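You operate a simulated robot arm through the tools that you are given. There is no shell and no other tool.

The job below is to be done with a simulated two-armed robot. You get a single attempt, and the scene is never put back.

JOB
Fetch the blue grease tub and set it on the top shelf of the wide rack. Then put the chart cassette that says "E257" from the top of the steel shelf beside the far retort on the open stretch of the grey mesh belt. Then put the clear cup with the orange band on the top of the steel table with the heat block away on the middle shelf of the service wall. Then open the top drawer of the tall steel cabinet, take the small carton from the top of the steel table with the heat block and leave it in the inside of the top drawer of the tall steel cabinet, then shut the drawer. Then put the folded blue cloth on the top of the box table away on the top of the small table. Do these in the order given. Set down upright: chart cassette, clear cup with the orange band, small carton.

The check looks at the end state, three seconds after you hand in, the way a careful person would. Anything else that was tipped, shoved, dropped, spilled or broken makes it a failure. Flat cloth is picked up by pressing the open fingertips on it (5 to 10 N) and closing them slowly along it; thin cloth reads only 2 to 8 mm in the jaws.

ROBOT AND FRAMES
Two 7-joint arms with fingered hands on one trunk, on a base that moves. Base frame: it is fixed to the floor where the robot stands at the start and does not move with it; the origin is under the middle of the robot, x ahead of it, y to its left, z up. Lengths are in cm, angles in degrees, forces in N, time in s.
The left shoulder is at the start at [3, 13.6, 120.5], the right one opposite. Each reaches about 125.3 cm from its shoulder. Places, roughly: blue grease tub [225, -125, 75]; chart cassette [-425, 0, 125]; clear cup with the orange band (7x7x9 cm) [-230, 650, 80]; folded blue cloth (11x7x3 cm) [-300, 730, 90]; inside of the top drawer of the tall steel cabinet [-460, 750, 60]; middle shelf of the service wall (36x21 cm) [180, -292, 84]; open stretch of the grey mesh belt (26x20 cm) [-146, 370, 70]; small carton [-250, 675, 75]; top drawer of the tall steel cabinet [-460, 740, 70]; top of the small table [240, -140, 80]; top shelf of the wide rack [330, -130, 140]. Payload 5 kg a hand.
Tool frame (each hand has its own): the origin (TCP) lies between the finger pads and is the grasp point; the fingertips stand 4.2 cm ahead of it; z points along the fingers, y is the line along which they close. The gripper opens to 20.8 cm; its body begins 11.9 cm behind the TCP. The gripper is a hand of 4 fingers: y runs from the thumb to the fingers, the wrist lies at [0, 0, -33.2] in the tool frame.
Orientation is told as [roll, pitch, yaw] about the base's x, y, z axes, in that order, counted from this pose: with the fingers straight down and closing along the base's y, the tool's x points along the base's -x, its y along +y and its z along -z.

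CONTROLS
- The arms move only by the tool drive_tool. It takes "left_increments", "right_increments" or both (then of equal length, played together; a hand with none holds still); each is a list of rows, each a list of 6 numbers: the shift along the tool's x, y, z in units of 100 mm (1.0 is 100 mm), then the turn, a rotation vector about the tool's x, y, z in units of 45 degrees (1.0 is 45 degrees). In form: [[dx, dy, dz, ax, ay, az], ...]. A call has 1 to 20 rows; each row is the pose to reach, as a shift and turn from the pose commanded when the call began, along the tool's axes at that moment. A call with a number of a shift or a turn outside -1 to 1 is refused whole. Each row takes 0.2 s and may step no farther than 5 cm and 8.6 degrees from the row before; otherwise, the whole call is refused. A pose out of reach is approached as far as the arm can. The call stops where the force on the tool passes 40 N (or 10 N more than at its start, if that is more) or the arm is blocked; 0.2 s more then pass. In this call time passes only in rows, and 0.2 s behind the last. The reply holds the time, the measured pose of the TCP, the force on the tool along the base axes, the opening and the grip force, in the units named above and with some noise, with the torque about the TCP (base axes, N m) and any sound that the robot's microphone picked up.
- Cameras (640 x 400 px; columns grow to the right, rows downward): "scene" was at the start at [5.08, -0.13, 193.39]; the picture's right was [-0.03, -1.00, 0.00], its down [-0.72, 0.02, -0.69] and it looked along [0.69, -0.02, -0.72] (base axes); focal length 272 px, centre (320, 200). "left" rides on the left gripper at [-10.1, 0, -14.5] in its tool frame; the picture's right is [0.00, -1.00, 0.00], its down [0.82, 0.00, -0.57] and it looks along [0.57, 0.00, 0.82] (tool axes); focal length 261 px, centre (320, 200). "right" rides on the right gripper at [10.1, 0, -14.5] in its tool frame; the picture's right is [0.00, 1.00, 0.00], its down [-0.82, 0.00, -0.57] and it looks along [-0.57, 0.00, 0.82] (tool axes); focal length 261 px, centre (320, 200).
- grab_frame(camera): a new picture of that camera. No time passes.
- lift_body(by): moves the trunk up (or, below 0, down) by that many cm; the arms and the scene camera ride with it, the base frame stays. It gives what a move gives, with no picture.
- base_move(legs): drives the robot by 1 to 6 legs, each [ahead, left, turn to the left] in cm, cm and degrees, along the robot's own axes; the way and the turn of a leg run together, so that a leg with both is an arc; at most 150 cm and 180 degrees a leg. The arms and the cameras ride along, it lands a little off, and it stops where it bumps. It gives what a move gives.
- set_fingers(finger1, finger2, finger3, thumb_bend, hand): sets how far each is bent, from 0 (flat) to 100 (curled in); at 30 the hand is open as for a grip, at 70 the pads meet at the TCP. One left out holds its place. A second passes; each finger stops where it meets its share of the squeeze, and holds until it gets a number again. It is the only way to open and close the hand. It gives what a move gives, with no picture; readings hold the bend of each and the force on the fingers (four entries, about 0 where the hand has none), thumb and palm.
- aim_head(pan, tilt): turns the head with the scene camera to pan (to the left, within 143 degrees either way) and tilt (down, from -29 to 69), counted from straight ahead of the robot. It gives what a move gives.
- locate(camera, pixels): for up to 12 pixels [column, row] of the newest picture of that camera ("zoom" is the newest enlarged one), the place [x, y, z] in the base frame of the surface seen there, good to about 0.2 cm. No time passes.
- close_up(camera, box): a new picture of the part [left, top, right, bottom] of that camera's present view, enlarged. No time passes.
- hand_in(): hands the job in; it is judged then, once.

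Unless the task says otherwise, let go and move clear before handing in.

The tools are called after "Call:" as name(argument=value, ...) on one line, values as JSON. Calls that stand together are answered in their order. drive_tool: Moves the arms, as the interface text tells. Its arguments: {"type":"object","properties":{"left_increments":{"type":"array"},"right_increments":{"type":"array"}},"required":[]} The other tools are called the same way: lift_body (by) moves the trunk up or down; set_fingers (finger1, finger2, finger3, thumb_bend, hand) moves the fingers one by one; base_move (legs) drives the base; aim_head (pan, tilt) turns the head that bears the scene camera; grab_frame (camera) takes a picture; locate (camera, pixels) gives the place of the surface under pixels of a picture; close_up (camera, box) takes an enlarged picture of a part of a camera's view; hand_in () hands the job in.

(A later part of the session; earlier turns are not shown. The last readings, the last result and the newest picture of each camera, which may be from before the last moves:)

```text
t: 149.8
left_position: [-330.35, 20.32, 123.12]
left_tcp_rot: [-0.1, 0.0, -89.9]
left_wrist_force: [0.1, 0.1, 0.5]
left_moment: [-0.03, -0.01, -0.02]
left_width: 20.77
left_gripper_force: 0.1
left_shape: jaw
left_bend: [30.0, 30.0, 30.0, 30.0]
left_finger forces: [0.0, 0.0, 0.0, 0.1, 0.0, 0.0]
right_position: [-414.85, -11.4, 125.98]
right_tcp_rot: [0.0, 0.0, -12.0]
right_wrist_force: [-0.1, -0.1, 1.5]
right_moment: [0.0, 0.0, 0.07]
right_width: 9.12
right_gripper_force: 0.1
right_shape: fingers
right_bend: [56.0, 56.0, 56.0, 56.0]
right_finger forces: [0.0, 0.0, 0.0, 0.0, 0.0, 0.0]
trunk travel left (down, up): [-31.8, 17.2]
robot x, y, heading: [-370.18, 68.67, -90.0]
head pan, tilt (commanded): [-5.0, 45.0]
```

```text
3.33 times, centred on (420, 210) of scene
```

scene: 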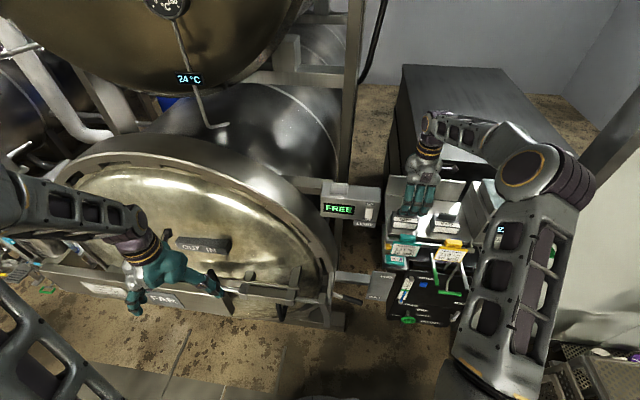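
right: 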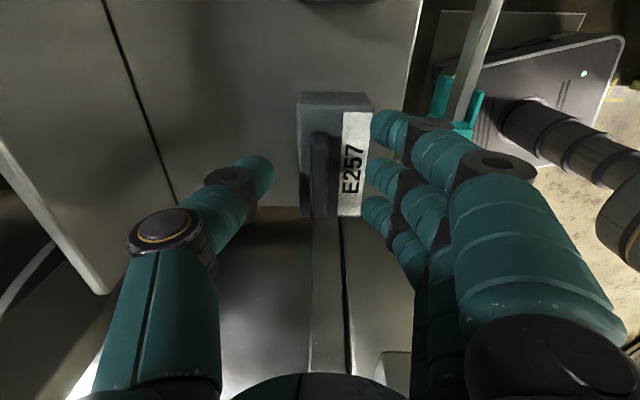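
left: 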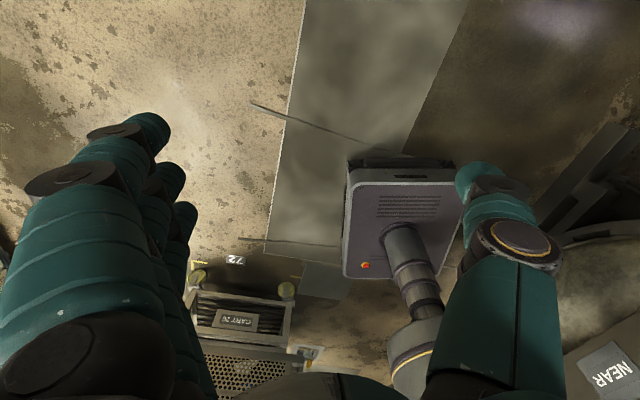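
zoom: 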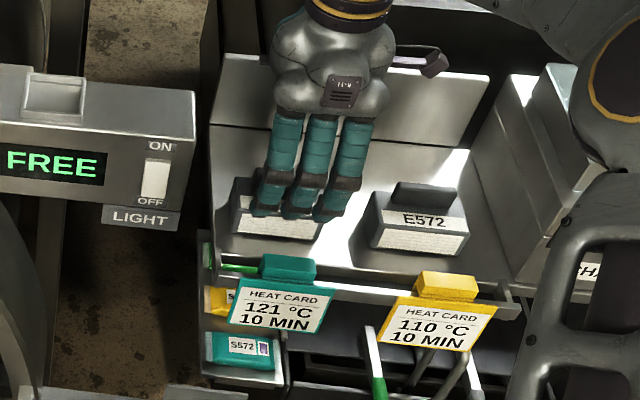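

Fingers are in front of the cassette, above its body, thumb behind. I close in steps, watching for force.

Call:
set_fingers(hand="right", finger1=62, finger2=62, finger3=62, thumb_bend=62)

Call:
grab_frame(camera="right")

Call:
close_up(camera="scene", box=[390, 160, 450, 240])

```text
t: 150.8
left_position: [-330.51, 20.45, 123.15]
left_tcp_rot: [0.1, 0.1, -90.0]
left_wrist_force: [-1.0, -0.3, -0.8]
left_moment: [0.01, 0.03, 0.01]
left_width: 20.77
left_gripper_force: 0.1
left_shape: jaw
left_bend: [30.0, 30.0, 30.0, 30.0]
left_finger forces: [0.0, 0.1, 0.1, 0.0, 0.0, 0.0]
right_position: [-414.84, -11.39, 125.87]
right_tcp_rot: [0.0, 0.0, -12.1]
right_wrist_force: [0.5, 0.6, 0.3]
right_moment: [0.01, 0.0, 0.02]
right_width: 6.29
right_gripper_force: 0.0
right_shape: fingers
right_bend: [62.0, 62.0, 62.0, 62.0]
right_finger forces: [0.1, 0.0, 0.1, 0.0, 0.0, 0.0]
trunk travel left (down, up): [-31.8, 17.2]
robot x, y, heading: [-370.41, 68.63, -89.8]
head pan, tilt (commanded): [-5.0, 45.0]
```

```text
taken
```

right: 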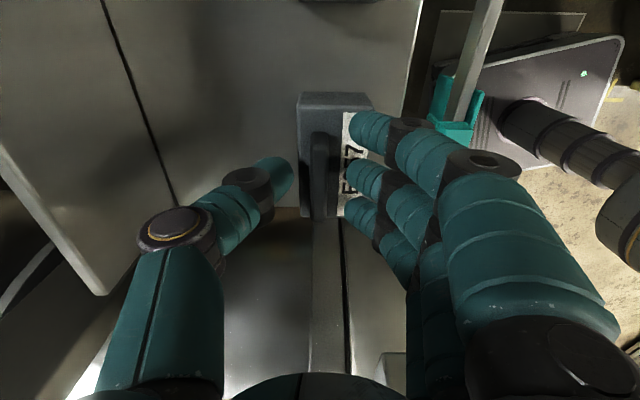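

```text
5.00 times, centred on (420, 200) of scene
```

zoom: 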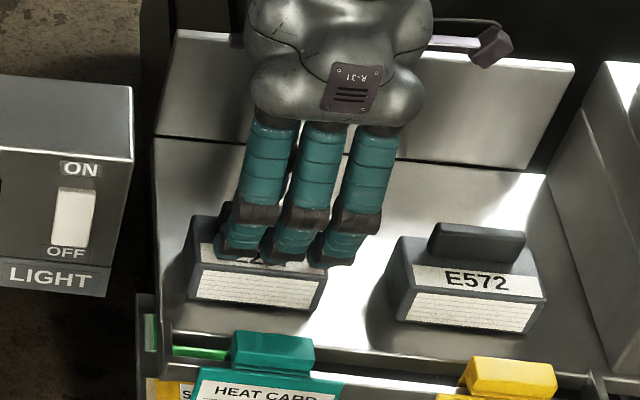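

No contact, fingers hover just above the body and straddle the handle. Lower 0.5 cm, then close onto the handle.

Call:
drive_tool(right_increments=[[0, 0, 0.03, 0, 0, 0], [0, 0, 0.05, 0, 0, 0]])

Call:
set_fingers(hand="right", finger1=67, finger2=67, finger3=67, thumb_bend=67)

Call:
grab_frame(camera="right")

```text
t: 151.4
left_position: [-330.47, 20.38, 123.19]
left_tcp_rot: [0.1, 0.0, -89.8]
left_wrist_force: [-0.2, 0.1, -0.2]
left_moment: [0.0, 0.02, -0.01]
left_width: 20.78
left_gripper_force: 0.0
left_shape: jaw
left_bend: [30.0, 30.0, 30.0, 30.0]
left_finger forces: [0.0, 0.0, 0.0, 0.0, 0.0, 0.0]
right_position: [-414.88, -11.51, 125.56]
right_tcp_rot: [0.1, 0.1, -12.0]
right_wrist_force: [-0.1, 1.9, 9.2]
right_moment: [0.36, -0.12, 0.01]
right_width: 6.26
right_gripper_force: 5.0
right_shape: fingers
right_bend: [62.0, 62.0, 62.0, 62.0]
right_finger forces: [3.1, 3.2, 3.4, 0.0, 0.0, 0.0]
trunk travel left (down, up): [-31.8, 17.2]
robot x, y, heading: [-370.33, 68.15, -90.0]
head pan, tilt (commanded): [-5.0, 45.0]
```

```text
t: 152.4
left_position: [-330.44, 20.53, 122.99]
left_tcp_rot: [0.1, -0.1, -89.9]
left_wrist_force: [-0.5, 0.5, 0.2]
left_moment: [-0.03, 0.0, -0.03]
left_width: 20.77
left_gripper_force: 0.1
left_shape: jaw
left_bend: [30.0, 30.0, 30.0, 30.0]
left_finger forces: [0.1, 0.0, 0.1, 0.0, 0.0, 0.0]
right_position: [-414.84, -11.28, 125.46]
right_tcp_rot: [0.0, 0.0, -12.1]
right_wrist_force: [0.2, 0.1, -0.4]
right_moment: [-0.02, -0.01, 0.02]
right_width: 4.21
right_gripper_force: 0.1
right_shape: fingers
right_bend: [67.0, 67.0, 67.0, 67.0]
right_finger forces: [0.0, 0.0, 0.0, 0.0, 0.3, 0.1]
trunk travel left (down, up): [-31.8, 17.2]
robot x, y, heading: [-370.01, 68.28, -89.9]
head pan, tilt (commanded): [-5.0, 45.0]
```

```text
taken
```

right: 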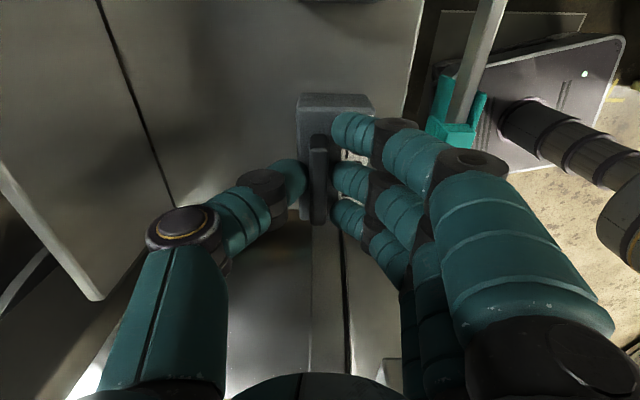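

Tips brushed the body top lightly and freed on curling; width 4.2, handle not yet pinched. Close further.

Call:
set_fingers(hand="right", finger1=71, finger2=71, finger3=71, thumb_bend=71)

Call:
grab_frame(camera="right")

Call:
close_up(camera="scene", box=[390, 160, 450, 240])

```text
t: 153.4
left_position: [-330.35, 20.39, 123.12]
left_tcp_rot: [-0.1, 0.0, -89.9]
left_wrist_force: [0.9, -0.3, -0.3]
left_moment: [-0.02, 0.04, 0.02]
left_width: 20.74
left_gripper_force: 0.1
left_shape: jaw
left_bend: [30.0, 30.0, 30.0, 30.0]
left_finger forces: [0.1, 0.0, 0.0, 0.0, 0.0, 0.1]
right_position: [-414.91, -11.33, 125.41]
right_tcp_rot: [0.1, -0.1, -12.2]
right_wrist_force: [-0.8, 0.4, 0.6]
right_moment: [-0.04, 0.0, 0.0]
right_width: 3.6
right_gripper_force: 10.3
right_shape: fingers
right_bend: [69.0, 68.0, 69.0, 69.0]
right_finger forces: [2.9, 4.3, 3.0, 0.0, 10.5, 0.0]
trunk travel left (down, up): [-31.8, 17.2]
robot x, y, heading: [-370.24, 68.51, -89.9]
head pan, tilt (commanded): [-5.0, 45.0]
```

```text
taken
```

right: 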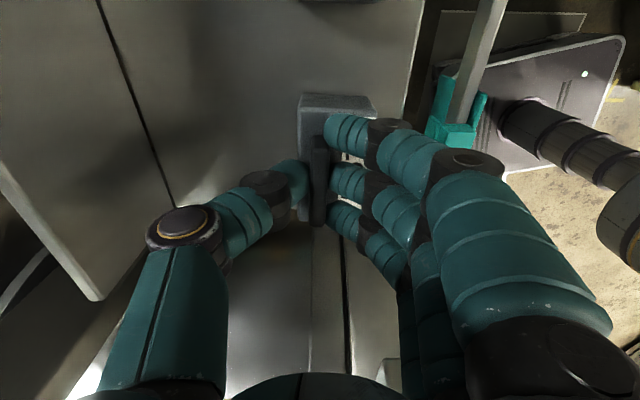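

```text
5.00 times, centred on (420, 200) of scene
```

zoom: 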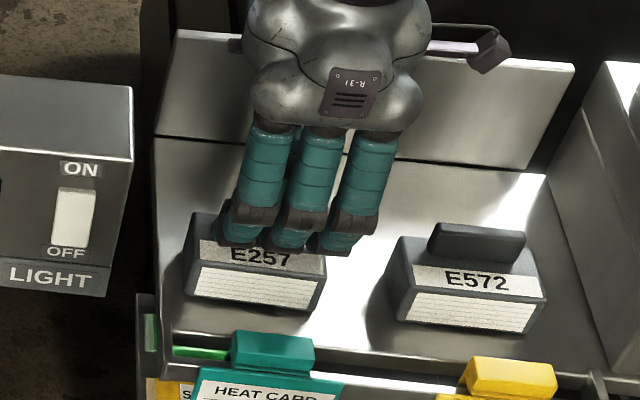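

Handle is pinched between thumb and fingers (10 N). I tighten and make a small test lift.

Call:
set_fingers(hand="right", finger1=78, finger2=78, finger3=78, thumb_bend=78)

Call:
lift_body(by=1.5)

Call:
grab_frame(camera="right")

Call:
close_up(camera="scene", box=[390, 160, 450, 240])

```text
t: 154.4
left_position: [-330.35, 20.4, 123.04]
left_tcp_rot: [0.1, 0.0, -89.8]
left_wrist_force: [-0.5, -0.7, 0.0]
left_moment: [-0.02, 0.0, 0.01]
left_width: 20.78
left_gripper_force: 0.0
left_shape: jaw
left_bend: [30.0, 30.0, 30.0, 30.0]
left_finger forces: [0.1, 0.0, 0.0, 0.1, 0.1, 0.1]
right_position: [-414.83, -11.43, 125.37]
right_tcp_rot: [0.0, 0.0, -12.2]
right_wrist_force: [0.9, -0.4, 0.4]
right_moment: [0.0, 0.01, -0.01]
right_width: 3.51
right_gripper_force: 22.5
right_shape: fingers
right_bend: [71.0, 68.0, 71.0, 66.0]
right_finger forces: [6.8, 8.5, 7.1, 0.1, 23.2, 0.1]
trunk travel left (down, up): [-31.8, 17.2]
robot x, y, heading: [-370.14, 68.34, -90.1]
head pan, tilt (commanded): [-5.0, 45.0]
```

```text
t: 155.1
left_position: [-330.37, 20.43, 124.52]
left_tcp_rot: [0.0, -0.1, -89.9]
left_wrist_force: [0.4, 0.1, -0.7]
left_moment: [0.01, 0.01, -0.01]
left_width: 20.77
left_gripper_force: 0.1
left_shape: jaw
left_bend: [30.0, 30.0, 30.0, 30.0]
left_finger forces: [0.1, 0.0, 0.0, 0.0, 0.0, 0.1]
right_position: [-414.81, -11.4, 126.82]
right_tcp_rot: [0.1, 0.0, -12.1]
right_wrist_force: [0.6, -0.3, -1.3]
right_moment: [-0.01, 0.03, 0.03]
right_width: 3.52
right_gripper_force: 23.3
right_shape: fingers
right_bend: [71.0, 68.0, 71.0, 66.0]
right_finger forces: [6.8, 8.6, 7.1, 0.1, 23.1, 0.1]
trunk travel left (down, up): [-33.3, 15.7]
robot x, y, heading: [-370.23, 68.39, -90.0]
head pan, tilt (commanded): [-5.0, 45.0]
```

```text
taken
```

right: 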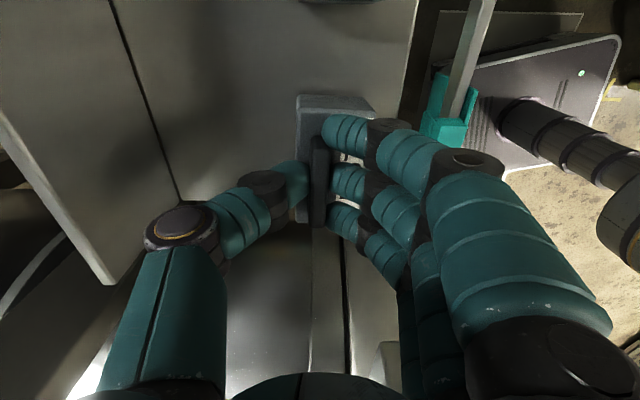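

```text
5.00 times, centred on (420, 200) of scene
```

zoom: 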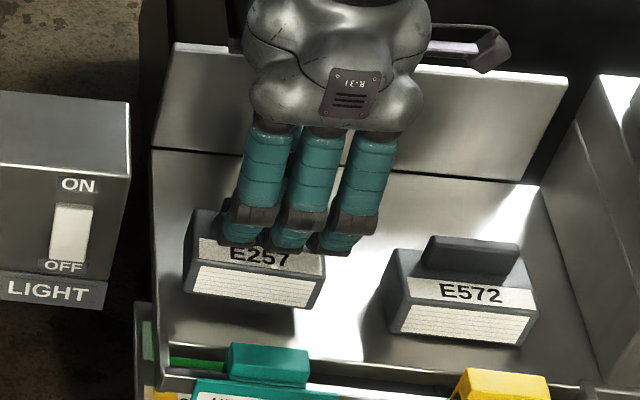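

The cassette is off the shelf (shadow beneath), held at 23 N, light load. I lift the trunk, then back away from the shelf.

Call:
lift_body(by=15.5)

Call:
base_move(legs=[[-27, 0, 0]])

Call:
drive_tool(right_increments=[[0.07, 0.33, -0.05, 0, 0, 0], [0.14, 0.66, -0.1, 0, 0, 0], [0.2, 0.97, -0.2, 0, 0, 0]])

Call:
drive_tool(right_increments=[[0.07, 0.33, -0.05, 0, 0, 0], [0.14, 0.66, -0.1, 0, 0, 0], [0.2, 0.97, -0.2, 0, 0, 0]])

Call:
grab_frame(camera="right")

Call:
grab_frame(camera="scene")

```text
t: 156.8
left_position: [-330.3, 20.31, 140.11]
left_tcp_rot: [0.0, 0.1, -89.9]
left_wrist_force: [-0.1, 0.7, -0.2]
left_moment: [-0.01, -0.01, -0.01]
left_width: 20.79
left_gripper_force: 0.1
left_shape: jaw
left_bend: [30.0, 30.0, 30.0, 30.0]
left_finger forces: [0.1, 0.1, 0.1, 0.0, 0.0, 0.0]
right_position: [-414.84, -11.35, 142.33]
right_tcp_rot: [0.1, 0.0, -12.0]
right_wrist_force: [0.0, 0.1, -0.8]
right_moment: [0.0, 0.03, 0.0]
right_width: 3.52
right_gripper_force: 23.0
right_shape: fingers
right_bend: [71.0, 68.0, 71.0, 66.0]
right_finger forces: [6.8, 8.6, 7.1, 0.0, 23.2, 0.0]
trunk travel left (down, up): [-48.8, 0.2]
robot x, y, heading: [-370.55, 68.32, -89.8]
head pan, tilt (commanded): [-5.0, 45.0]
```

```text
t: 158.8
left_position: [-330.34, 47.17, 139.99]
left_tcp_rot: [-0.1, 0.0, -90.0]
left_wrist_force: [0.5, -0.5, 0.1]
left_moment: [0.04, -0.01, -0.05]
left_width: 20.79
left_gripper_force: 0.0
left_shape: jaw
left_bend: [30.0, 30.0, 30.0, 30.0]
left_finger forces: [0.1, 0.0, 0.1, 0.0, 0.0, 0.0]
right_position: [-414.81, 15.52, 142.26]
right_tcp_rot: [0.1, 0.0, -12.1]
right_wrist_force: [0.5, -0.6, -1.7]
right_moment: [0.04, 0.0, 0.0]
right_width: 3.52
right_gripper_force: 22.8
right_shape: fingers
right_bend: [71.0, 68.0, 71.0, 66.0]
right_finger forces: [6.8, 8.6, 7.2, 0.1, 23.2, 0.1]
trunk travel left (down, up): [-48.8, 0.2]
robot x, y, heading: [-370.39, 95.25, -90.0]
head pan, tilt (commanded): [-5.0, 45.0]
```

```text
t: 159.6
left_position: [-330.28, 47.5, 140.19]
left_tcp_rot: [0.0, -0.1, -89.9]
left_wrist_force: [0.3, 0.4, 0.5]
left_moment: [-0.08, 0.04, 0.02]
left_width: 20.77
left_gripper_force: 0.2
left_shape: jaw
left_bend: [30.0, 30.0, 30.0, 30.0]
left_finger forces: [0.0, 0.0, 0.0, 0.1, 0.1, 0.1]
right_position: [-414.82, 25.57, 144.54]
right_tcp_rot: [0.0, 0.1, -12.1]
right_wrist_force: [0.6, 0.5, -2.5]
right_moment: [-0.14, 0.09, -0.01]
right_width: 3.53
right_gripper_force: 23.0
right_shape: fingers
right_bend: [71.0, 68.0, 71.0, 66.0]
right_finger forces: [6.8, 8.6, 7.1, 0.1, 23.0, 0.0]
trunk travel left (down, up): [-48.8, 0.2]
robot x, y, heading: [-370.33, 95.61, -89.6]
head pan, tilt (commanded): [-5.0, 45.0]
```

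```text
t: 160.3
left_position: [-330.23, 47.46, 140.07]
left_tcp_rot: [0.1, 0.1, -89.9]
left_wrist_force: [-0.4, 0.2, 0.2]
left_moment: [-0.07, 0.01, -0.03]
left_width: 20.77
left_gripper_force: 0.0
left_shape: jaw
left_bend: [30.0, 30.0, 30.0, 30.0]
left_finger forces: [0.1, 0.1, 0.0, 0.0, 0.1, 0.0]
right_position: [-414.58, 35.45, 146.48]
right_tcp_rot: [0.1, -0.1, -12.0]
right_wrist_force: [0.9, 0.2, -1.2]
right_moment: [-0.06, 0.06, 0.01]
right_width: 3.54
right_gripper_force: 23.2
right_shape: fingers
right_bend: [71.0, 68.0, 71.0, 66.0]
right_finger forces: [7.0, 8.5, 7.0, 0.0, 23.0, 0.0]
trunk travel left (down, up): [-48.8, 0.2]
robot x, y, heading: [-370.12, 95.29, -89.9]
head pan, tilt (commanded): [-5.0, 45.0]
```

```text
taken
```

right: 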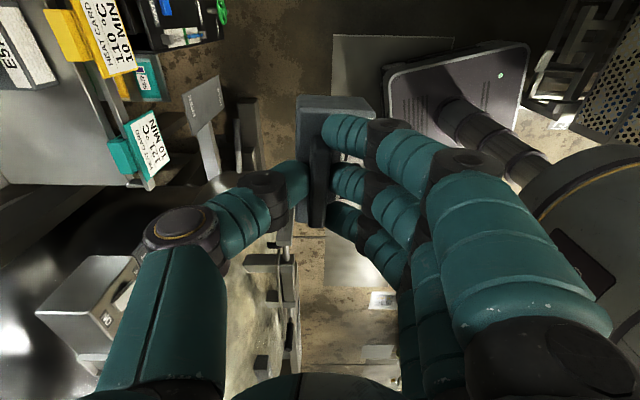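

```text
taken
```

scene: 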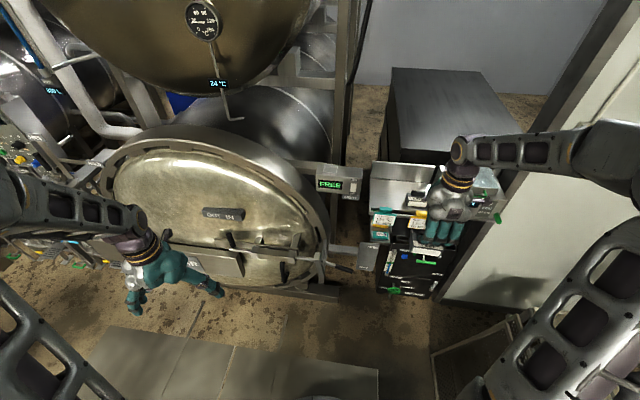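

Cassette secure. I sidestep left (world +x) into the open area to look toward the belt.

Call:
base_move(legs=[[0, 140, 0]])

Call:
aim_head(pan=143, tilt=35)

Call:
grab_frame(camera="scene")

Call:
locate(camera="scene", pixels=[[100, 250], [320, 150], [380, 200], [450, 200], [500, 300], [260, 150], [400, 300], [560, 150], [200, 150], [300, 250], [150, 150], [450, 120]])

```text
t: 167.3
left_position: [-189.27, 48.81, 140.2]
left_tcp_rot: [0.0, -0.1, -89.2]
left_wrist_force: [0.6, 0.0, 0.6]
left_moment: [-0.05, 0.0, 0.01]
left_width: 20.79
left_gripper_force: 0.2
left_shape: jaw
left_bend: [30.0, 30.0, 30.0, 30.0]
left_finger forces: [0.1, 0.0, 0.0, 0.0, 0.0, 0.1]
right_position: [-273.29, 35.8, 146.49]
right_tcp_rot: [0.0, 0.0, -11.5]
right_wrist_force: [0.4, 0.8, -1.4]
right_moment: [0.0, -0.01, 0.03]
right_width: 3.53
right_gripper_force: 22.5
right_shape: fingers
right_bend: [71.0, 68.0, 71.0, 66.0]
right_finger forces: [6.9, 8.5, 7.1, 0.0, 23.1, 0.0]
trunk travel left (down, up): [-48.8, 0.2]
robot x, y, heading: [-230.03, 96.12, -89.1]
head pan, tilt (commanded): [-5.0, 45.0]
```

```text
t: 169.7
left_position: [-189.23, 48.78, 140.06]
left_tcp_rot: [0.1, 0.0, -89.3]
left_wrist_force: [0.3, 0.3, -1.0]
left_moment: [-0.01, -0.03, -0.02]
left_width: 20.79
left_gripper_force: 0.1
left_shape: jaw
left_bend: [30.0, 30.0, 30.0, 30.0]
left_finger forces: [0.0, 0.0, 0.0, 0.0, 0.0, 0.0]
right_position: [-273.32, 35.83, 146.5]
right_tcp_rot: [0.0, 0.0, -11.4]
right_wrist_force: [0.5, -0.2, -0.9]
right_moment: [-0.02, 0.02, -0.04]
right_width: 3.51
right_gripper_force: 22.7
right_shape: fingers
right_bend: [71.0, 68.0, 71.0, 66.0]
right_finger forces: [6.9, 8.5, 7.1, 0.1, 23.1, 0.0]
trunk travel left (down, up): [-48.8, 0.2]
robot x, y, heading: [-229.63, 96.39, -89.3]
head pan, tilt (commanded): [143.0, 35.0]
```

```text
taken
```

scene: 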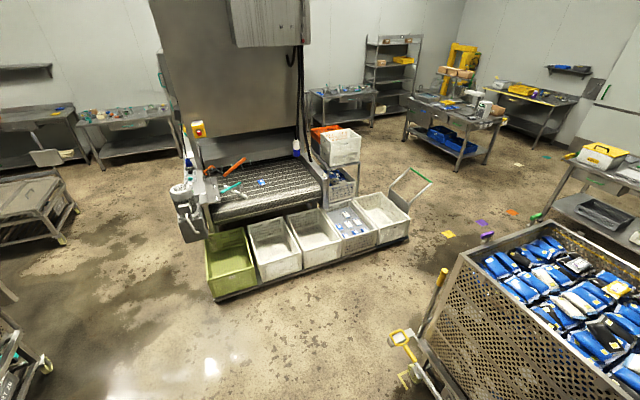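

```text
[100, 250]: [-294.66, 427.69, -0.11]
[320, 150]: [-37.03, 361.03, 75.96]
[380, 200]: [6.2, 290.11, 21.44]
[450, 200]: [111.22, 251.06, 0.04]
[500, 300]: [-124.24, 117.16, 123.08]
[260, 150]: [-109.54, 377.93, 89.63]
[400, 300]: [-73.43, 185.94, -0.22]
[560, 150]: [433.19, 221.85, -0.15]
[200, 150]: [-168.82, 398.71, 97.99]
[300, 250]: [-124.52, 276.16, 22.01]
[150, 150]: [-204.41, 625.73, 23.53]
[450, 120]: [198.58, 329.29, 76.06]
```

Now I see the belt in front of the tall machine (around (250,185)), with crates on a dolly in front. I zoom in on the belt.

Call:
close_up(camera="scene", box=[160, 110, 340, 250])

Call:
locate(camera="scene", pixels=[[260, 205], [230, 205], [300, 190], [250, 185], [215, 220], [325, 185], [210, 180], [290, 170], [275, 215], [205, 265], [215, 300], [400, 240]])

```text
2.86 times, centred on (250, 180) of scene
```

zoom: 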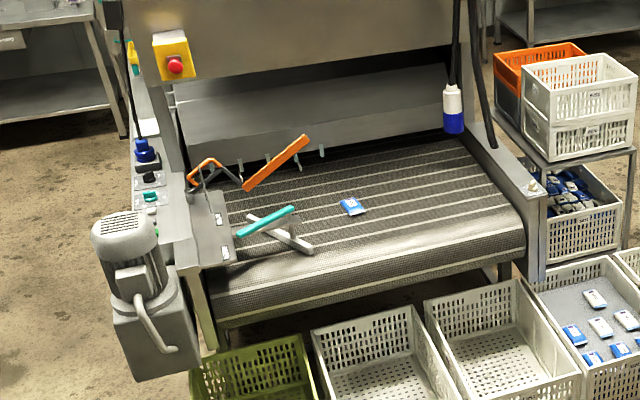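

```text
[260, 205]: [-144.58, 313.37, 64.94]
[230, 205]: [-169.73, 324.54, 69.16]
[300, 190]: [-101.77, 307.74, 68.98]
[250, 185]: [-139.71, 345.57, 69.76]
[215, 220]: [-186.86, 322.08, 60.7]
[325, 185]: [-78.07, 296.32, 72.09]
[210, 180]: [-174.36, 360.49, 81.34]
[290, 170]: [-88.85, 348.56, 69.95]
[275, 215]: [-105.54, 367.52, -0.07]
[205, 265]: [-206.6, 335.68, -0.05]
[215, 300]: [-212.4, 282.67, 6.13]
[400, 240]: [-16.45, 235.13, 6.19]
```

I need to find which spot is [−146,370]; I locate several belt pixels in the zoom view.

Call:
close_up(camera="scene", box=[190, 130, 310, 220])

Call:
locate(camera="zoom", pixels=[[300, 200], [300, 160], [250, 160], [350, 160], [400, 160], [220, 130], [340, 230], [180, 150], [150, 100], [300, 120], [420, 210], [180, 240]])

```text
4.44 times, centred on (250, 175) of scene
```

zoom: 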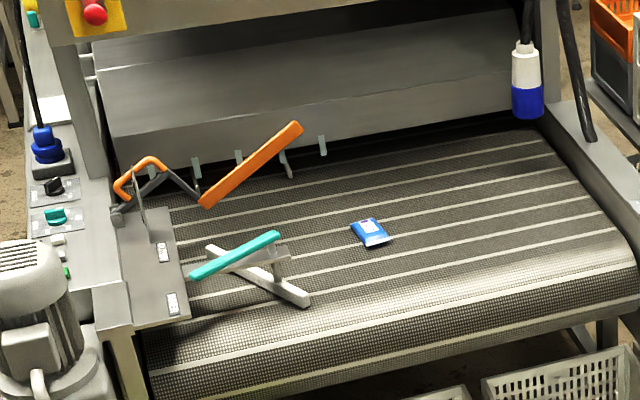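

```text
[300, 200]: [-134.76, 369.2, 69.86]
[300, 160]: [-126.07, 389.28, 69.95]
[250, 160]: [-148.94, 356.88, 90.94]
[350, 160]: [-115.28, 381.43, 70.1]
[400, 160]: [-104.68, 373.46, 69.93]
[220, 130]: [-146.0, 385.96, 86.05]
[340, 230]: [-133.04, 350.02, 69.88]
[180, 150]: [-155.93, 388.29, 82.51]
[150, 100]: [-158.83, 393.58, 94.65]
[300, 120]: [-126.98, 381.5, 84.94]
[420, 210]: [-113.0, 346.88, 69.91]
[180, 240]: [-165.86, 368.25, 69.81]
```

The target stretch [−146,370] lies between the raised orange lever and the teal lever; it's best reached from the belt's left side (x≈−245). I turn left 89° here to face +x, and look at the carts on the way.

Call:
base_move(legs=[[0, 0, 89]])

Call:
aim_head(pan=110, tilt=40)

Call:
grab_frame(camera="scene")

Call:
locate(camera="scene", pixels=[[320, 200], [320, 150], [320, 100], [320, 300], [250, 200], [400, 200], [200, 250], [450, 250], [400, 100], [250, 100], [500, 150], [180, 180]])

```text
t: 173.8
left_position: [-181.29, 135.81, 140.11]
left_tcp_rot: [0.0, 0.0, -0.2]
left_wrist_force: [-0.5, -0.2, -0.5]
left_moment: [0.01, -0.05, -0.02]
left_width: 20.8
left_gripper_force: 0.1
left_shape: jaw
left_bend: [30.0, 30.0, 30.0, 30.0]
left_finger forces: [0.0, 0.0, 0.0, 0.0, 0.0, 0.0]
right_position: [-169.95, 51.53, 146.52]
right_tcp_rot: [0.1, 0.0, 77.7]
right_wrist_force: [-0.2, 0.2, -1.6]
right_moment: [0.0, -0.02, 0.02]
right_width: 3.5
right_gripper_force: 21.2
right_shape: fingers
right_bend: [71.0, 68.0, 71.0, 66.0]
right_finger forces: [6.9, 7.6, 7.0, 0.0, 22.2, 0.0]
trunk travel left (down, up): [-48.8, 0.2]
robot x, y, heading: [-229.9, 96.19, -0.4]
head pan, tilt (commanded): [143.0, 35.0]
```

```text
t: 174.8
left_position: [-181.47, 135.96, 140.05]
left_tcp_rot: [-0.1, 0.0, -0.3]
left_wrist_force: [-0.5, -0.3, -0.4]
left_moment: [0.01, 0.01, 0.0]
left_width: 20.8
left_gripper_force: 0.0
left_shape: jaw
left_bend: [30.0, 30.0, 30.0, 30.0]
left_finger forces: [0.0, 0.1, 0.0, 0.0, 0.1, 0.0]
right_position: [-170.04, 51.52, 146.42]
right_tcp_rot: [0.1, -0.1, 77.6]
right_wrist_force: [0.7, -0.4, -2.3]
right_moment: [0.02, 0.01, -0.04]
right_width: 3.52
right_gripper_force: 21.8
right_shape: fingers
right_bend: [71.0, 68.0, 71.0, 66.0]
right_finger forces: [6.8, 7.6, 6.9, 0.0, 22.2, 0.0]
trunk travel left (down, up): [-48.8, 0.2]
robot x, y, heading: [-229.87, 95.88, -0.7]
head pan, tilt (commanded): [110.0, 40.0]
```

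```text
taken
```

scene: 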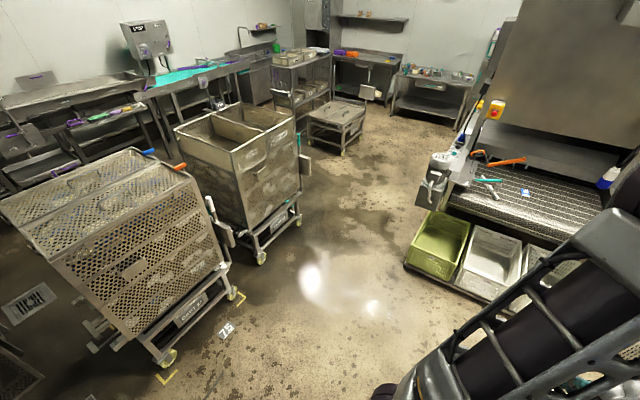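

```text
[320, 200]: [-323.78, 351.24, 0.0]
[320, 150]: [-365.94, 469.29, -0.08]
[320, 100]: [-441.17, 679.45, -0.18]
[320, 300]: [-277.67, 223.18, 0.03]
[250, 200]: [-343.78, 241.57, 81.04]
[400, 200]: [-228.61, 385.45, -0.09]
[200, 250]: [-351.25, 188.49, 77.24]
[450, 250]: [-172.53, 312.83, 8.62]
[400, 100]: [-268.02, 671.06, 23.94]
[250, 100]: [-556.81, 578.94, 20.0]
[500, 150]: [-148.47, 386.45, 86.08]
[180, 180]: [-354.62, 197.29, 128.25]
```

The aisle between cart (x≲−310) and crates (x≳−212) is about 100 cm. I sidestep left along x≈−262.

Call:
base_move(legs=[[-30, 135, 0]])

Call:
grab_frame(camera="scene")

```text
t: 181.8
left_position: [-210.2, 271.58, 140.05]
left_tcp_rot: [0.1, 0.0, -1.0]
left_wrist_force: [-0.9, 0.0, -0.9]
left_moment: [0.01, 0.03, 0.03]
left_width: 20.77
left_gripper_force: 0.0
left_shape: jaw
left_bend: [30.0, 30.0, 30.0, 30.0]
left_finger forces: [0.0, 0.0, 0.1, 0.0, 0.0, 0.0]
right_position: [-199.85, 187.22, 146.4]
right_tcp_rot: [0.2, 0.0, 76.8]
right_wrist_force: [0.3, -0.3, -1.5]
right_moment: [-0.02, -0.01, -0.02]
right_width: 3.49
right_gripper_force: 21.8
right_shape: fingers
right_bend: [71.0, 68.0, 71.0, 66.0]
right_finger forces: [6.8, 7.7, 7.0, 0.0, 22.2, 0.0]
trunk travel left (down, up): [-48.8, 0.2]
robot x, y, heading: [-258.88, 232.99, -1.0]
head pan, tilt (commanded): [110.0, 40.0]
```

```text
taken
```

scene: 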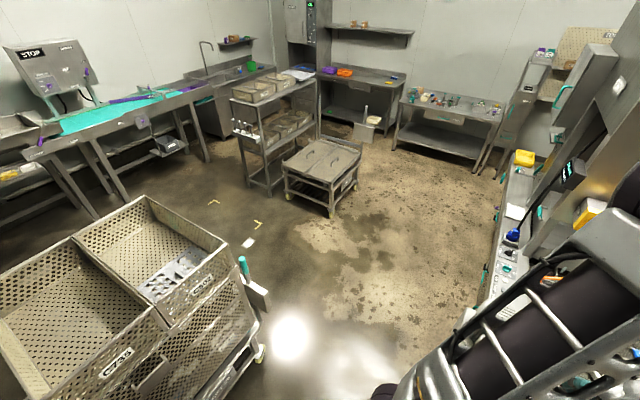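

Path ahead is clear (only the low table around (320,170)). I locate the machine's side panel and then continue.

Call:
locate(camera="scene", pixels=[[490, 270], [510, 200], [550, 100], [330, 210], [300, 190], [400, 300], [480, 320], [520, 160]])

Call:
base_move(legs=[[3, 118, 0]])

Call:
aim_head(pan=0, tilt=40)

Call:
grab_frame(camera="scene")

```text
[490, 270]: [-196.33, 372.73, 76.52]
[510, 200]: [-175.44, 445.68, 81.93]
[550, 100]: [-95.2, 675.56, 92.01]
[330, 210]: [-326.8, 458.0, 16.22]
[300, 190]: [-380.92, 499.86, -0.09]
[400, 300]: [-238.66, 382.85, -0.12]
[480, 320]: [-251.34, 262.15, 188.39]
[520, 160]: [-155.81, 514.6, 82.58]
```

```text
t: 187.8
left_position: [-206.18, 390.21, 140.14]
left_tcp_rot: [0.1, 0.0, -0.3]
left_wrist_force: [-0.1, 0.2, -0.1]
left_moment: [-0.01, -0.02, 0.0]
left_width: 20.81
left_gripper_force: 0.1
left_shape: jaw
left_bend: [30.0, 30.0, 30.0, 30.0]
left_finger forces: [0.0, 0.0, 0.0, 0.0, 0.0, 0.0]
right_position: [-194.91, 305.78, 146.49]
right_tcp_rot: [0.1, -0.1, 77.5]
right_wrist_force: [-0.3, -0.7, -0.7]
right_moment: [0.01, 0.02, 0.01]
right_width: 3.5
right_gripper_force: 22.0
right_shape: fingers
right_bend: [71.0, 68.0, 71.0, 66.0]
right_finger forces: [6.7, 7.7, 6.9, 0.0, 22.2, 0.0]
trunk travel left (down, up): [-48.8, 0.2]
robot x, y, heading: [-254.38, 350.75, -0.2]
head pan, tilt (commanded): [110.0, 40.0]
```

```text
t: 189.7
left_position: [-206.3, 390.2, 140.15]
left_tcp_rot: [-0.1, 0.0, -0.3]
left_wrist_force: [0.2, 0.3, 0.1]
left_moment: [-0.01, -0.03, 0.01]
left_width: 20.8
left_gripper_force: 0.0
left_shape: jaw
left_bend: [30.0, 30.0, 30.0, 30.0]
left_finger forces: [0.0, 0.0, 0.0, 0.1, 0.0, 0.1]
right_position: [-194.84, 305.84, 146.49]
right_tcp_rot: [0.1, 0.1, 77.5]
right_wrist_force: [-0.9, 0.1, -1.8]
right_moment: [-0.01, -0.02, -0.05]
right_width: 3.49
right_gripper_force: 21.8
right_shape: fingers
right_bend: [71.0, 68.0, 71.0, 66.0]
right_finger forces: [6.7, 7.7, 6.9, 0.0, 22.3, 0.0]
trunk travel left (down, up): [-48.8, 0.2]
robot x, y, heading: [-254.54, 350.74, -0.5]
head pan, tilt (commanded): [0.0, 40.0]
```

```text
taken
```

scene: 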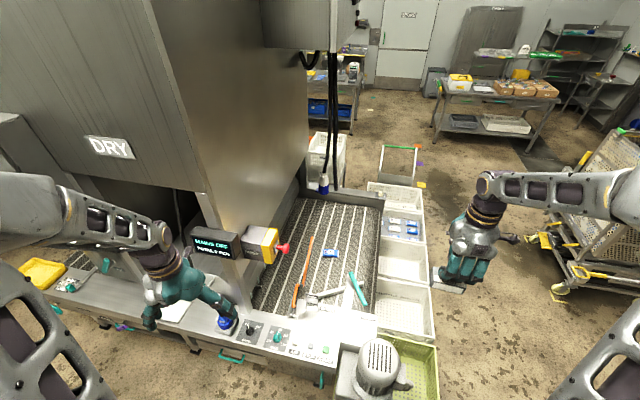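

The belt is right in front: orange lever (302,280), teal bar (357,290), blue pouch (330,253). I zoom in to see free space and locate key points.

Call:
close_up(camera="scene", box=[240, 170, 400, 330])

Call:
locate(camera="scene", pixels=[[300, 300], [302, 280], [310, 240], [315, 297], [345, 290], [357, 290], [350, 275], [330, 253], [330, 275], [280, 270], [215, 240], [265, 245]])

```text
2.50 times, centred on (320, 250) of scene
```

zoom: 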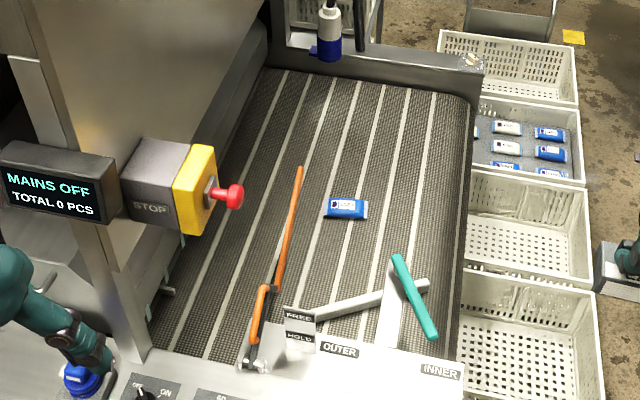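

```text
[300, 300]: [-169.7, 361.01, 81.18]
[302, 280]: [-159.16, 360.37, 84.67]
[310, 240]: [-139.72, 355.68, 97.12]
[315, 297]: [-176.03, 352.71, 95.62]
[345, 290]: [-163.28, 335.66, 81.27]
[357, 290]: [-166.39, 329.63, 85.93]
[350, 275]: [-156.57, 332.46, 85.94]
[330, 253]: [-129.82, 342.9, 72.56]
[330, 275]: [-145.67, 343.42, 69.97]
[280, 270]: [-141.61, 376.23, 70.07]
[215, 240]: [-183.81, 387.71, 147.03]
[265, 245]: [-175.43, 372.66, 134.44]
```

The open stretch is the strip between the orange lever (y≈356–361) and the machine mouth. The E-stop sticks out above it; I locate the E-stop, lever ends, and mouth.

Call:
locate(camera="zoom", pixels=[[235, 196], [190, 220], [185, 160], [300, 170], [290, 230], [265, 290], [245, 360], [300, 320], [150, 335], [210, 120], [170, 300], [240, 300]])

Call:
grab_frame(camera="left")

Call:
grab_frame(camera="right")

```text
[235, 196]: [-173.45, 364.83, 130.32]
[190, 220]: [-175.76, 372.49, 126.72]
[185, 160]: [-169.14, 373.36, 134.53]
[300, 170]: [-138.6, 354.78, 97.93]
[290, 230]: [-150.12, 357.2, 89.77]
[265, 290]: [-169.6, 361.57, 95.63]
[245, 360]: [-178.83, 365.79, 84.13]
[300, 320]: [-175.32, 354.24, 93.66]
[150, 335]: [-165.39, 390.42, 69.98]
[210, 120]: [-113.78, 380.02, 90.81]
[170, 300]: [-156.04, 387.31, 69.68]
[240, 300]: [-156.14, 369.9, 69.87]
```

```text
taken
```

left: 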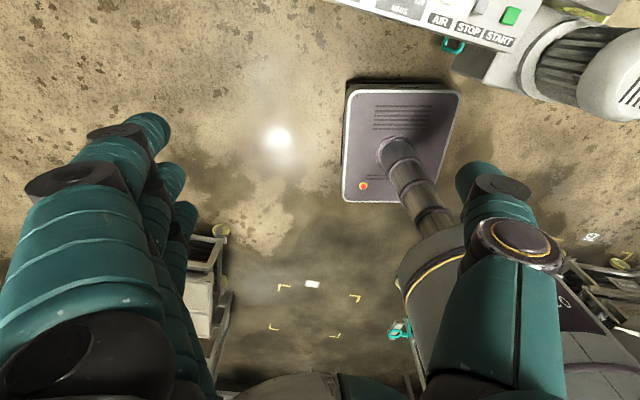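

```text
taken
```

right: 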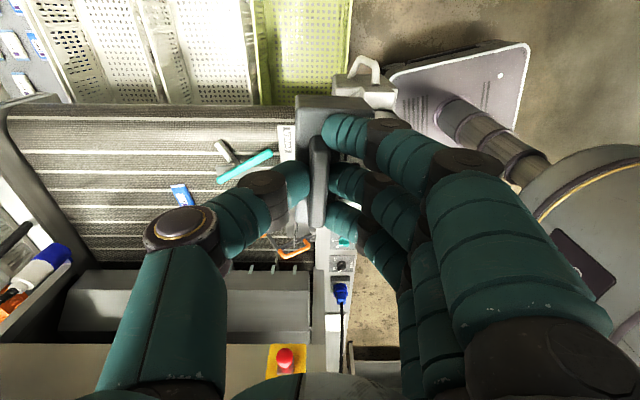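

E-stop tip is at (−173,365,130), orange lever runs (−162,360,82)→(−139,355,98). I'll go in with a diagonal right arm and descend by trunk; first I fold the left arm away from the display at (−184,388,147).

Call:
drive_tool(left_increments=[[0.33, 0.3, 0, 0, 0, 0], [0.66, 0.6, 0, 0, 0, 0], [1.0, 0.9, 0, 0, 0, 0]])

Call:
drive_tool(left_increments=[[0.33, 0.3, 0, 0, 0, 0], [0.66, 0.6, 0, 0, 0, 0], [1.0, 0.9, 0, 0, 0, 0]])

Call:
aim_head(pan=20, tilt=45)

Call:
grab_frame(camera="scene")

```text
t: 190.5
left_position: [-216.43, 399.04, 140.06]
left_tcp_rot: [0.0, -0.1, -0.4]
left_wrist_force: [0.6, 0.4, 0.8]
left_moment: [-0.06, -0.03, 0.0]
left_width: 20.78
left_gripper_force: 0.1
left_shape: jaw
left_bend: [30.0, 30.0, 30.0, 30.0]
left_finger forces: [0.0, 0.0, 0.0, 0.0, 0.0, 0.1]
right_position: [-195.03, 305.81, 146.53]
right_tcp_rot: [0.0, 0.0, 77.5]
right_wrist_force: [-0.8, 0.2, -0.3]
right_moment: [-0.05, -0.1, 0.02]
right_width: 3.5
right_gripper_force: 21.6
right_shape: fingers
right_bend: [71.0, 68.0, 71.0, 66.0]
right_finger forces: [6.7, 7.7, 6.9, 0.0, 22.1, 0.0]
trunk travel left (down, up): [-48.8, 0.2]
robot x, y, heading: [-254.38, 350.95, -0.3]
head pan, tilt (commanded): [0.0, 40.0]
```

```text
t: 191.3
left_position: [-226.22, 408.58, 139.92]
left_tcp_rot: [0.0, -0.1, -0.4]
left_wrist_force: [-0.3, -0.4, -0.1]
left_moment: [-0.01, 0.0, 0.0]
left_width: 20.78
left_gripper_force: 0.1
left_shape: jaw
left_bend: [30.0, 30.0, 30.0, 30.0]
left_finger forces: [0.0, 0.0, 0.1, 0.0, 0.1, 0.0]
right_position: [-195.0, 305.77, 146.4]
right_tcp_rot: [0.1, 0.1, 77.5]
right_wrist_force: [-0.6, 0.4, -1.3]
right_moment: [0.02, -0.03, 0.01]
right_width: 3.48
right_gripper_force: 21.3
right_shape: fingers
right_bend: [71.0, 68.0, 71.0, 66.0]
right_finger forces: [6.7, 7.7, 6.9, 0.1, 22.2, 0.0]
trunk travel left (down, up): [-48.8, 0.2]
robot x, y, heading: [-254.41, 350.6, -0.5]
head pan, tilt (commanded): [0.0, 40.0]
```

```text
t: 192.1
left_position: [-226.1, 408.44, 139.97]
left_tcp_rot: [0.0, 0.0, -0.3]
left_wrist_force: [0.0, 0.0, -0.5]
left_moment: [0.01, -0.01, -0.01]
left_width: 20.77
left_gripper_force: 0.1
left_shape: jaw
left_bend: [30.0, 30.0, 30.0, 30.0]
left_finger forces: [0.0, 0.0, 0.0, 0.0, 0.0, 0.0]
right_position: [-194.76, 306.01, 146.5]
right_tcp_rot: [0.1, 0.0, 77.5]
right_wrist_force: [0.1, 0.2, -1.5]
right_moment: [0.01, 0.02, -0.02]
right_width: 3.52
right_gripper_force: 21.8
right_shape: fingers
right_bend: [71.0, 68.0, 71.0, 66.0]
right_finger forces: [6.8, 7.7, 6.9, 0.0, 22.1, 0.0]
trunk travel left (down, up): [-48.8, 0.2]
robot x, y, heading: [-254.52, 350.54, -0.3]
head pan, tilt (commanded): [20.0, 45.0]
```

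```text
taken
```

scene: 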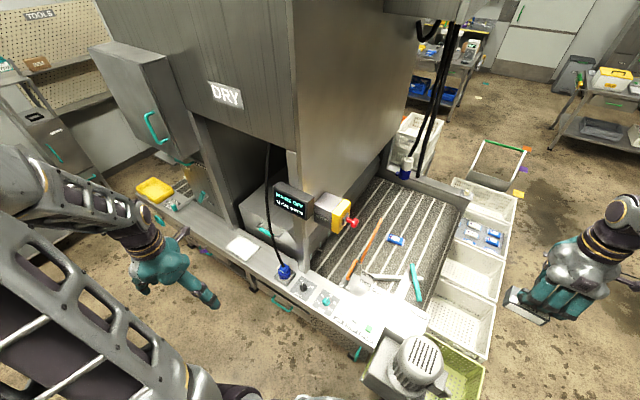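

Left arm is folded away. I locate the tower's front wall above the belt to know how close the wrist may come.

Call:
locate(camera="scene", pixels=[[350, 150], [330, 100], [400, 130], [375, 180], [345, 245], [330, 270], [350, 270], [355, 255], [310, 235], [385, 345], [390, 250], [320, 305]])

Call:
close_up(camera="scene", box=[290, 160, 450, 320])

```text
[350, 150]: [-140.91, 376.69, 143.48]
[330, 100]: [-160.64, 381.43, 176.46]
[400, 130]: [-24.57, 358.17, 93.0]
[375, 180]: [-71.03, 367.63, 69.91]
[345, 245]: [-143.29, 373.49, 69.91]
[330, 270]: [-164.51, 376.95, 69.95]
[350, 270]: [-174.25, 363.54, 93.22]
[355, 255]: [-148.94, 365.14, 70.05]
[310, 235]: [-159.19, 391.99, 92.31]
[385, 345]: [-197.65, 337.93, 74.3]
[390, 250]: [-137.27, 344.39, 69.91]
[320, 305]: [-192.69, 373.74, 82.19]
```

```text
2.50 times, centred on (370, 240) of scene
```

zoom: 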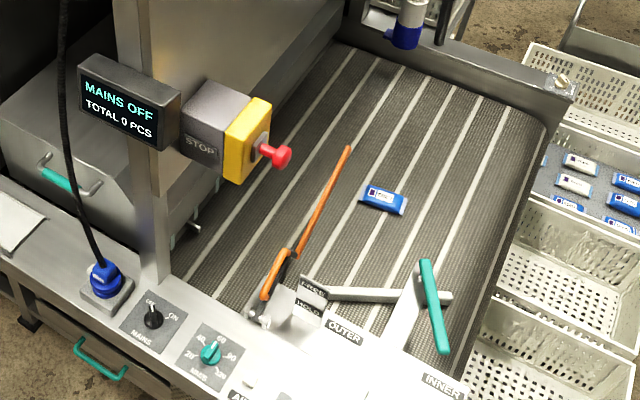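

Tower front wall is at y≈378 for x≈−147; the hand must fit between it and the lever. I sample the wall's lower edge and lever heights precisely.

Call:
locate(camera="zoom", pixels=[[290, 60], [300, 75], [305, 85], [310, 95], [240, 110], [200, 190], [185, 215], [195, 225], [180, 240], [350, 150], [320, 210], [290, 250]])

Call:
close_up(camera="scene", box=[330, 170, 400, 260])

```text
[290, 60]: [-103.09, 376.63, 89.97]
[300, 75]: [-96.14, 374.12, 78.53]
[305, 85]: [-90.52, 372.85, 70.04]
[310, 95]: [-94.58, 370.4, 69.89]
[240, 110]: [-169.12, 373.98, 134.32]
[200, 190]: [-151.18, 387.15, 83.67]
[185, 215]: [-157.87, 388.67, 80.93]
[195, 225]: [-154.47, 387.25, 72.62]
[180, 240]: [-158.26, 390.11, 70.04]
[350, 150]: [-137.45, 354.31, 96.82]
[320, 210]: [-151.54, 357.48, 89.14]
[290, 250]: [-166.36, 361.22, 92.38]
```

```text
4.44 times, centred on (365, 215) of scene
```

zoom: 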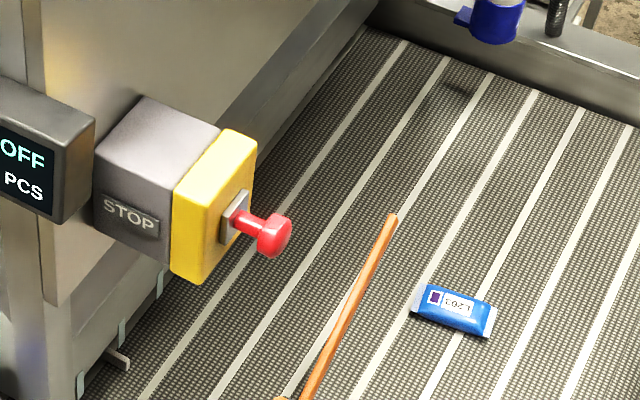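

I sample along the visible edge between the bright wall and the darker hood to get its height.

Call:
locate(camera="zoom", pixels=[[320, 20], [330, 40], [300, 60], [290, 90], [270, 110], [260, 60], [285, 130], [60, 270], [60, 330], [90, 280], [150, 300], [100, 350]])

```text
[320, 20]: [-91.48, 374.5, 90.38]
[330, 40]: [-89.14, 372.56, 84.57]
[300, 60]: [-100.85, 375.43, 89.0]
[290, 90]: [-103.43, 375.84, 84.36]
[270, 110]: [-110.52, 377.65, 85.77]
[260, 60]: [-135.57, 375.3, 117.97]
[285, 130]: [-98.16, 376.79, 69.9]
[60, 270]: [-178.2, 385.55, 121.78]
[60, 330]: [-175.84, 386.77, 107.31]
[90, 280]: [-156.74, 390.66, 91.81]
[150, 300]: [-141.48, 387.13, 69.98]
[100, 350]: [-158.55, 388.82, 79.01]
```

Call:
locate(camera="zoom", pixels=[[262, 68], [264, 74], [266, 80], [268, 88], [262, 95], [245, 85], [240, 95], [235, 105], [70, 300], [75, 320], [110, 290], [255, 75]])

```text
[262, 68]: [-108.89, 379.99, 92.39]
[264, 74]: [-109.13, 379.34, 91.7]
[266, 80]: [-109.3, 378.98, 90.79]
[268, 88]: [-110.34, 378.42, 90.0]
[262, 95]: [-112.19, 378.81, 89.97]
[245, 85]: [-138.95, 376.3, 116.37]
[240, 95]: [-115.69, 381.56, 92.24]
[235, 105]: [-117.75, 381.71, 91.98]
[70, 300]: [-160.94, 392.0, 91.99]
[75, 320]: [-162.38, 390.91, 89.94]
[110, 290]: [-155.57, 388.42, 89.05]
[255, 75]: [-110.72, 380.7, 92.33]
```

Tower wall bottom edge is z≈116, so the hand fits beneath with yaw ≈42°. Now I check the motor/panel extents near my base before stepping in.

Call:
locate(camera="scene", pixels=[[420, 360], [375, 385], [400, 340], [365, 370], [430, 395], [360, 355], [270, 320], [255, 300], [340, 360], [300, 340], [250, 340], [350, 340]])

Call:
aim_head(pan=5, tilt=67)

Call:
grab_frame(camera="scene")

```text
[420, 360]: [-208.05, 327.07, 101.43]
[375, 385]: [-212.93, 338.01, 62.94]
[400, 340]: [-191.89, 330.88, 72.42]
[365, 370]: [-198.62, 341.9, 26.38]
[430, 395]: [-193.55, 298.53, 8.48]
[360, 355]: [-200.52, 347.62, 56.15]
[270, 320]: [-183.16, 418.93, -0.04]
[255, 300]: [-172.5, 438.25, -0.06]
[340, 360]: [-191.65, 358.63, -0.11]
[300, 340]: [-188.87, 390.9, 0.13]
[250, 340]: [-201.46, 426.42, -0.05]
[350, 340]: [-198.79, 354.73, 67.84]
```

```text
t: 192.9
left_position: [-226.21, 408.43, 140.11]
left_tcp_rot: [0.0, 0.0, -0.3]
left_wrist_force: [1.2, 0.3, -0.1]
left_moment: [-0.01, -0.01, 0.01]
left_width: 20.75
left_gripper_force: 0.0
left_shape: jaw
left_bend: [30.0, 30.0, 30.0, 30.0]
left_finger forces: [0.0, 0.1, 0.1, 0.1, 0.1, 0.1]
right_position: [-194.85, 305.86, 146.48]
right_tcp_rot: [0.1, 0.0, 77.5]
right_wrist_force: [-0.8, -0.8, -1.7]
right_moment: [-0.04, -0.02, 0.02]
right_width: 3.47
right_gripper_force: 22.0
right_shape: fingers
right_bend: [71.0, 68.0, 71.0, 66.0]
right_finger forces: [6.7, 7.8, 6.8, 0.0, 22.2, 0.0]
trunk travel left (down, up): [-48.8, 0.2]
robot x, y, heading: [-254.4, 350.73, -0.2]
head pan, tilt (commanded): [5.0, 67.0]
```

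```text
taken
```

scene: 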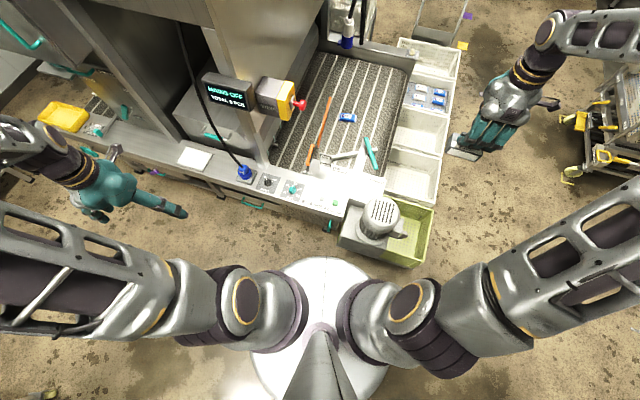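

The motor box's left face is x≈−213 (y 315–340, z up to 101). I measure my own trunk/base outline to see how near I can stand.

Call:
locate(camera="scene", pixels=[[315, 262], [280, 275], [350, 275], [260, 340], [320, 345], [320, 310], [345, 215], [370, 230], [400, 235], [345, 245], [405, 262], [320, 300]])

Call:
grab_frame(camera="left")

Call:
locate(camera="left", pixels=[[350, 90], [455, 95], [345, 200], [450, 200], [400, 150], [460, 55], [530, 60], [600, 100], [440, 30], [400, 95], [365, 185], [410, 190]])

```text
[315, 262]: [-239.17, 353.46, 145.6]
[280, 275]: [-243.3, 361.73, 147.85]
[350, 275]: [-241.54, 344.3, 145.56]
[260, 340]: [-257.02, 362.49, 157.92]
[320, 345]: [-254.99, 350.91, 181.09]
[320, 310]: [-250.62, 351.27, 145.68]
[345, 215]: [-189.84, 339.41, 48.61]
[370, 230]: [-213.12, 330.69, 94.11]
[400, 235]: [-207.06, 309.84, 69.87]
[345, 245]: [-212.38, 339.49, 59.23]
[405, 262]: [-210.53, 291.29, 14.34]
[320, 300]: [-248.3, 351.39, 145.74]
```

```text
taken
```

left: 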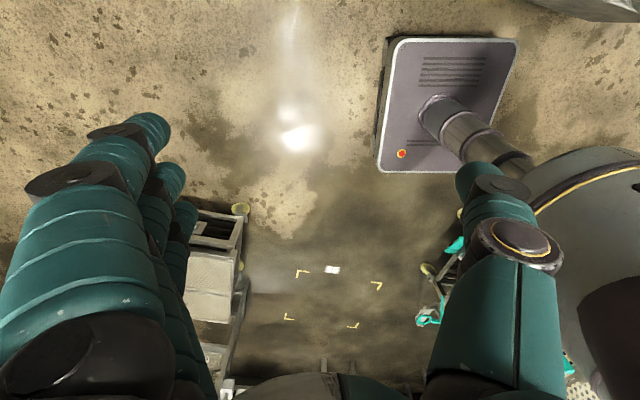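

```text
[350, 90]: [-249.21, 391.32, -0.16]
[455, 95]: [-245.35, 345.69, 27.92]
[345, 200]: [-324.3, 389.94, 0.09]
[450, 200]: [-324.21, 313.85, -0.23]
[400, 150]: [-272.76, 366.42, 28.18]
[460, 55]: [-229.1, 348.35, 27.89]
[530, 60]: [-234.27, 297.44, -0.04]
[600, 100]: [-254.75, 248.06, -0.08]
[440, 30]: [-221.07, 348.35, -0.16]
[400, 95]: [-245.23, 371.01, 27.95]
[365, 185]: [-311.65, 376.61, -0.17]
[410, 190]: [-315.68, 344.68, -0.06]
```

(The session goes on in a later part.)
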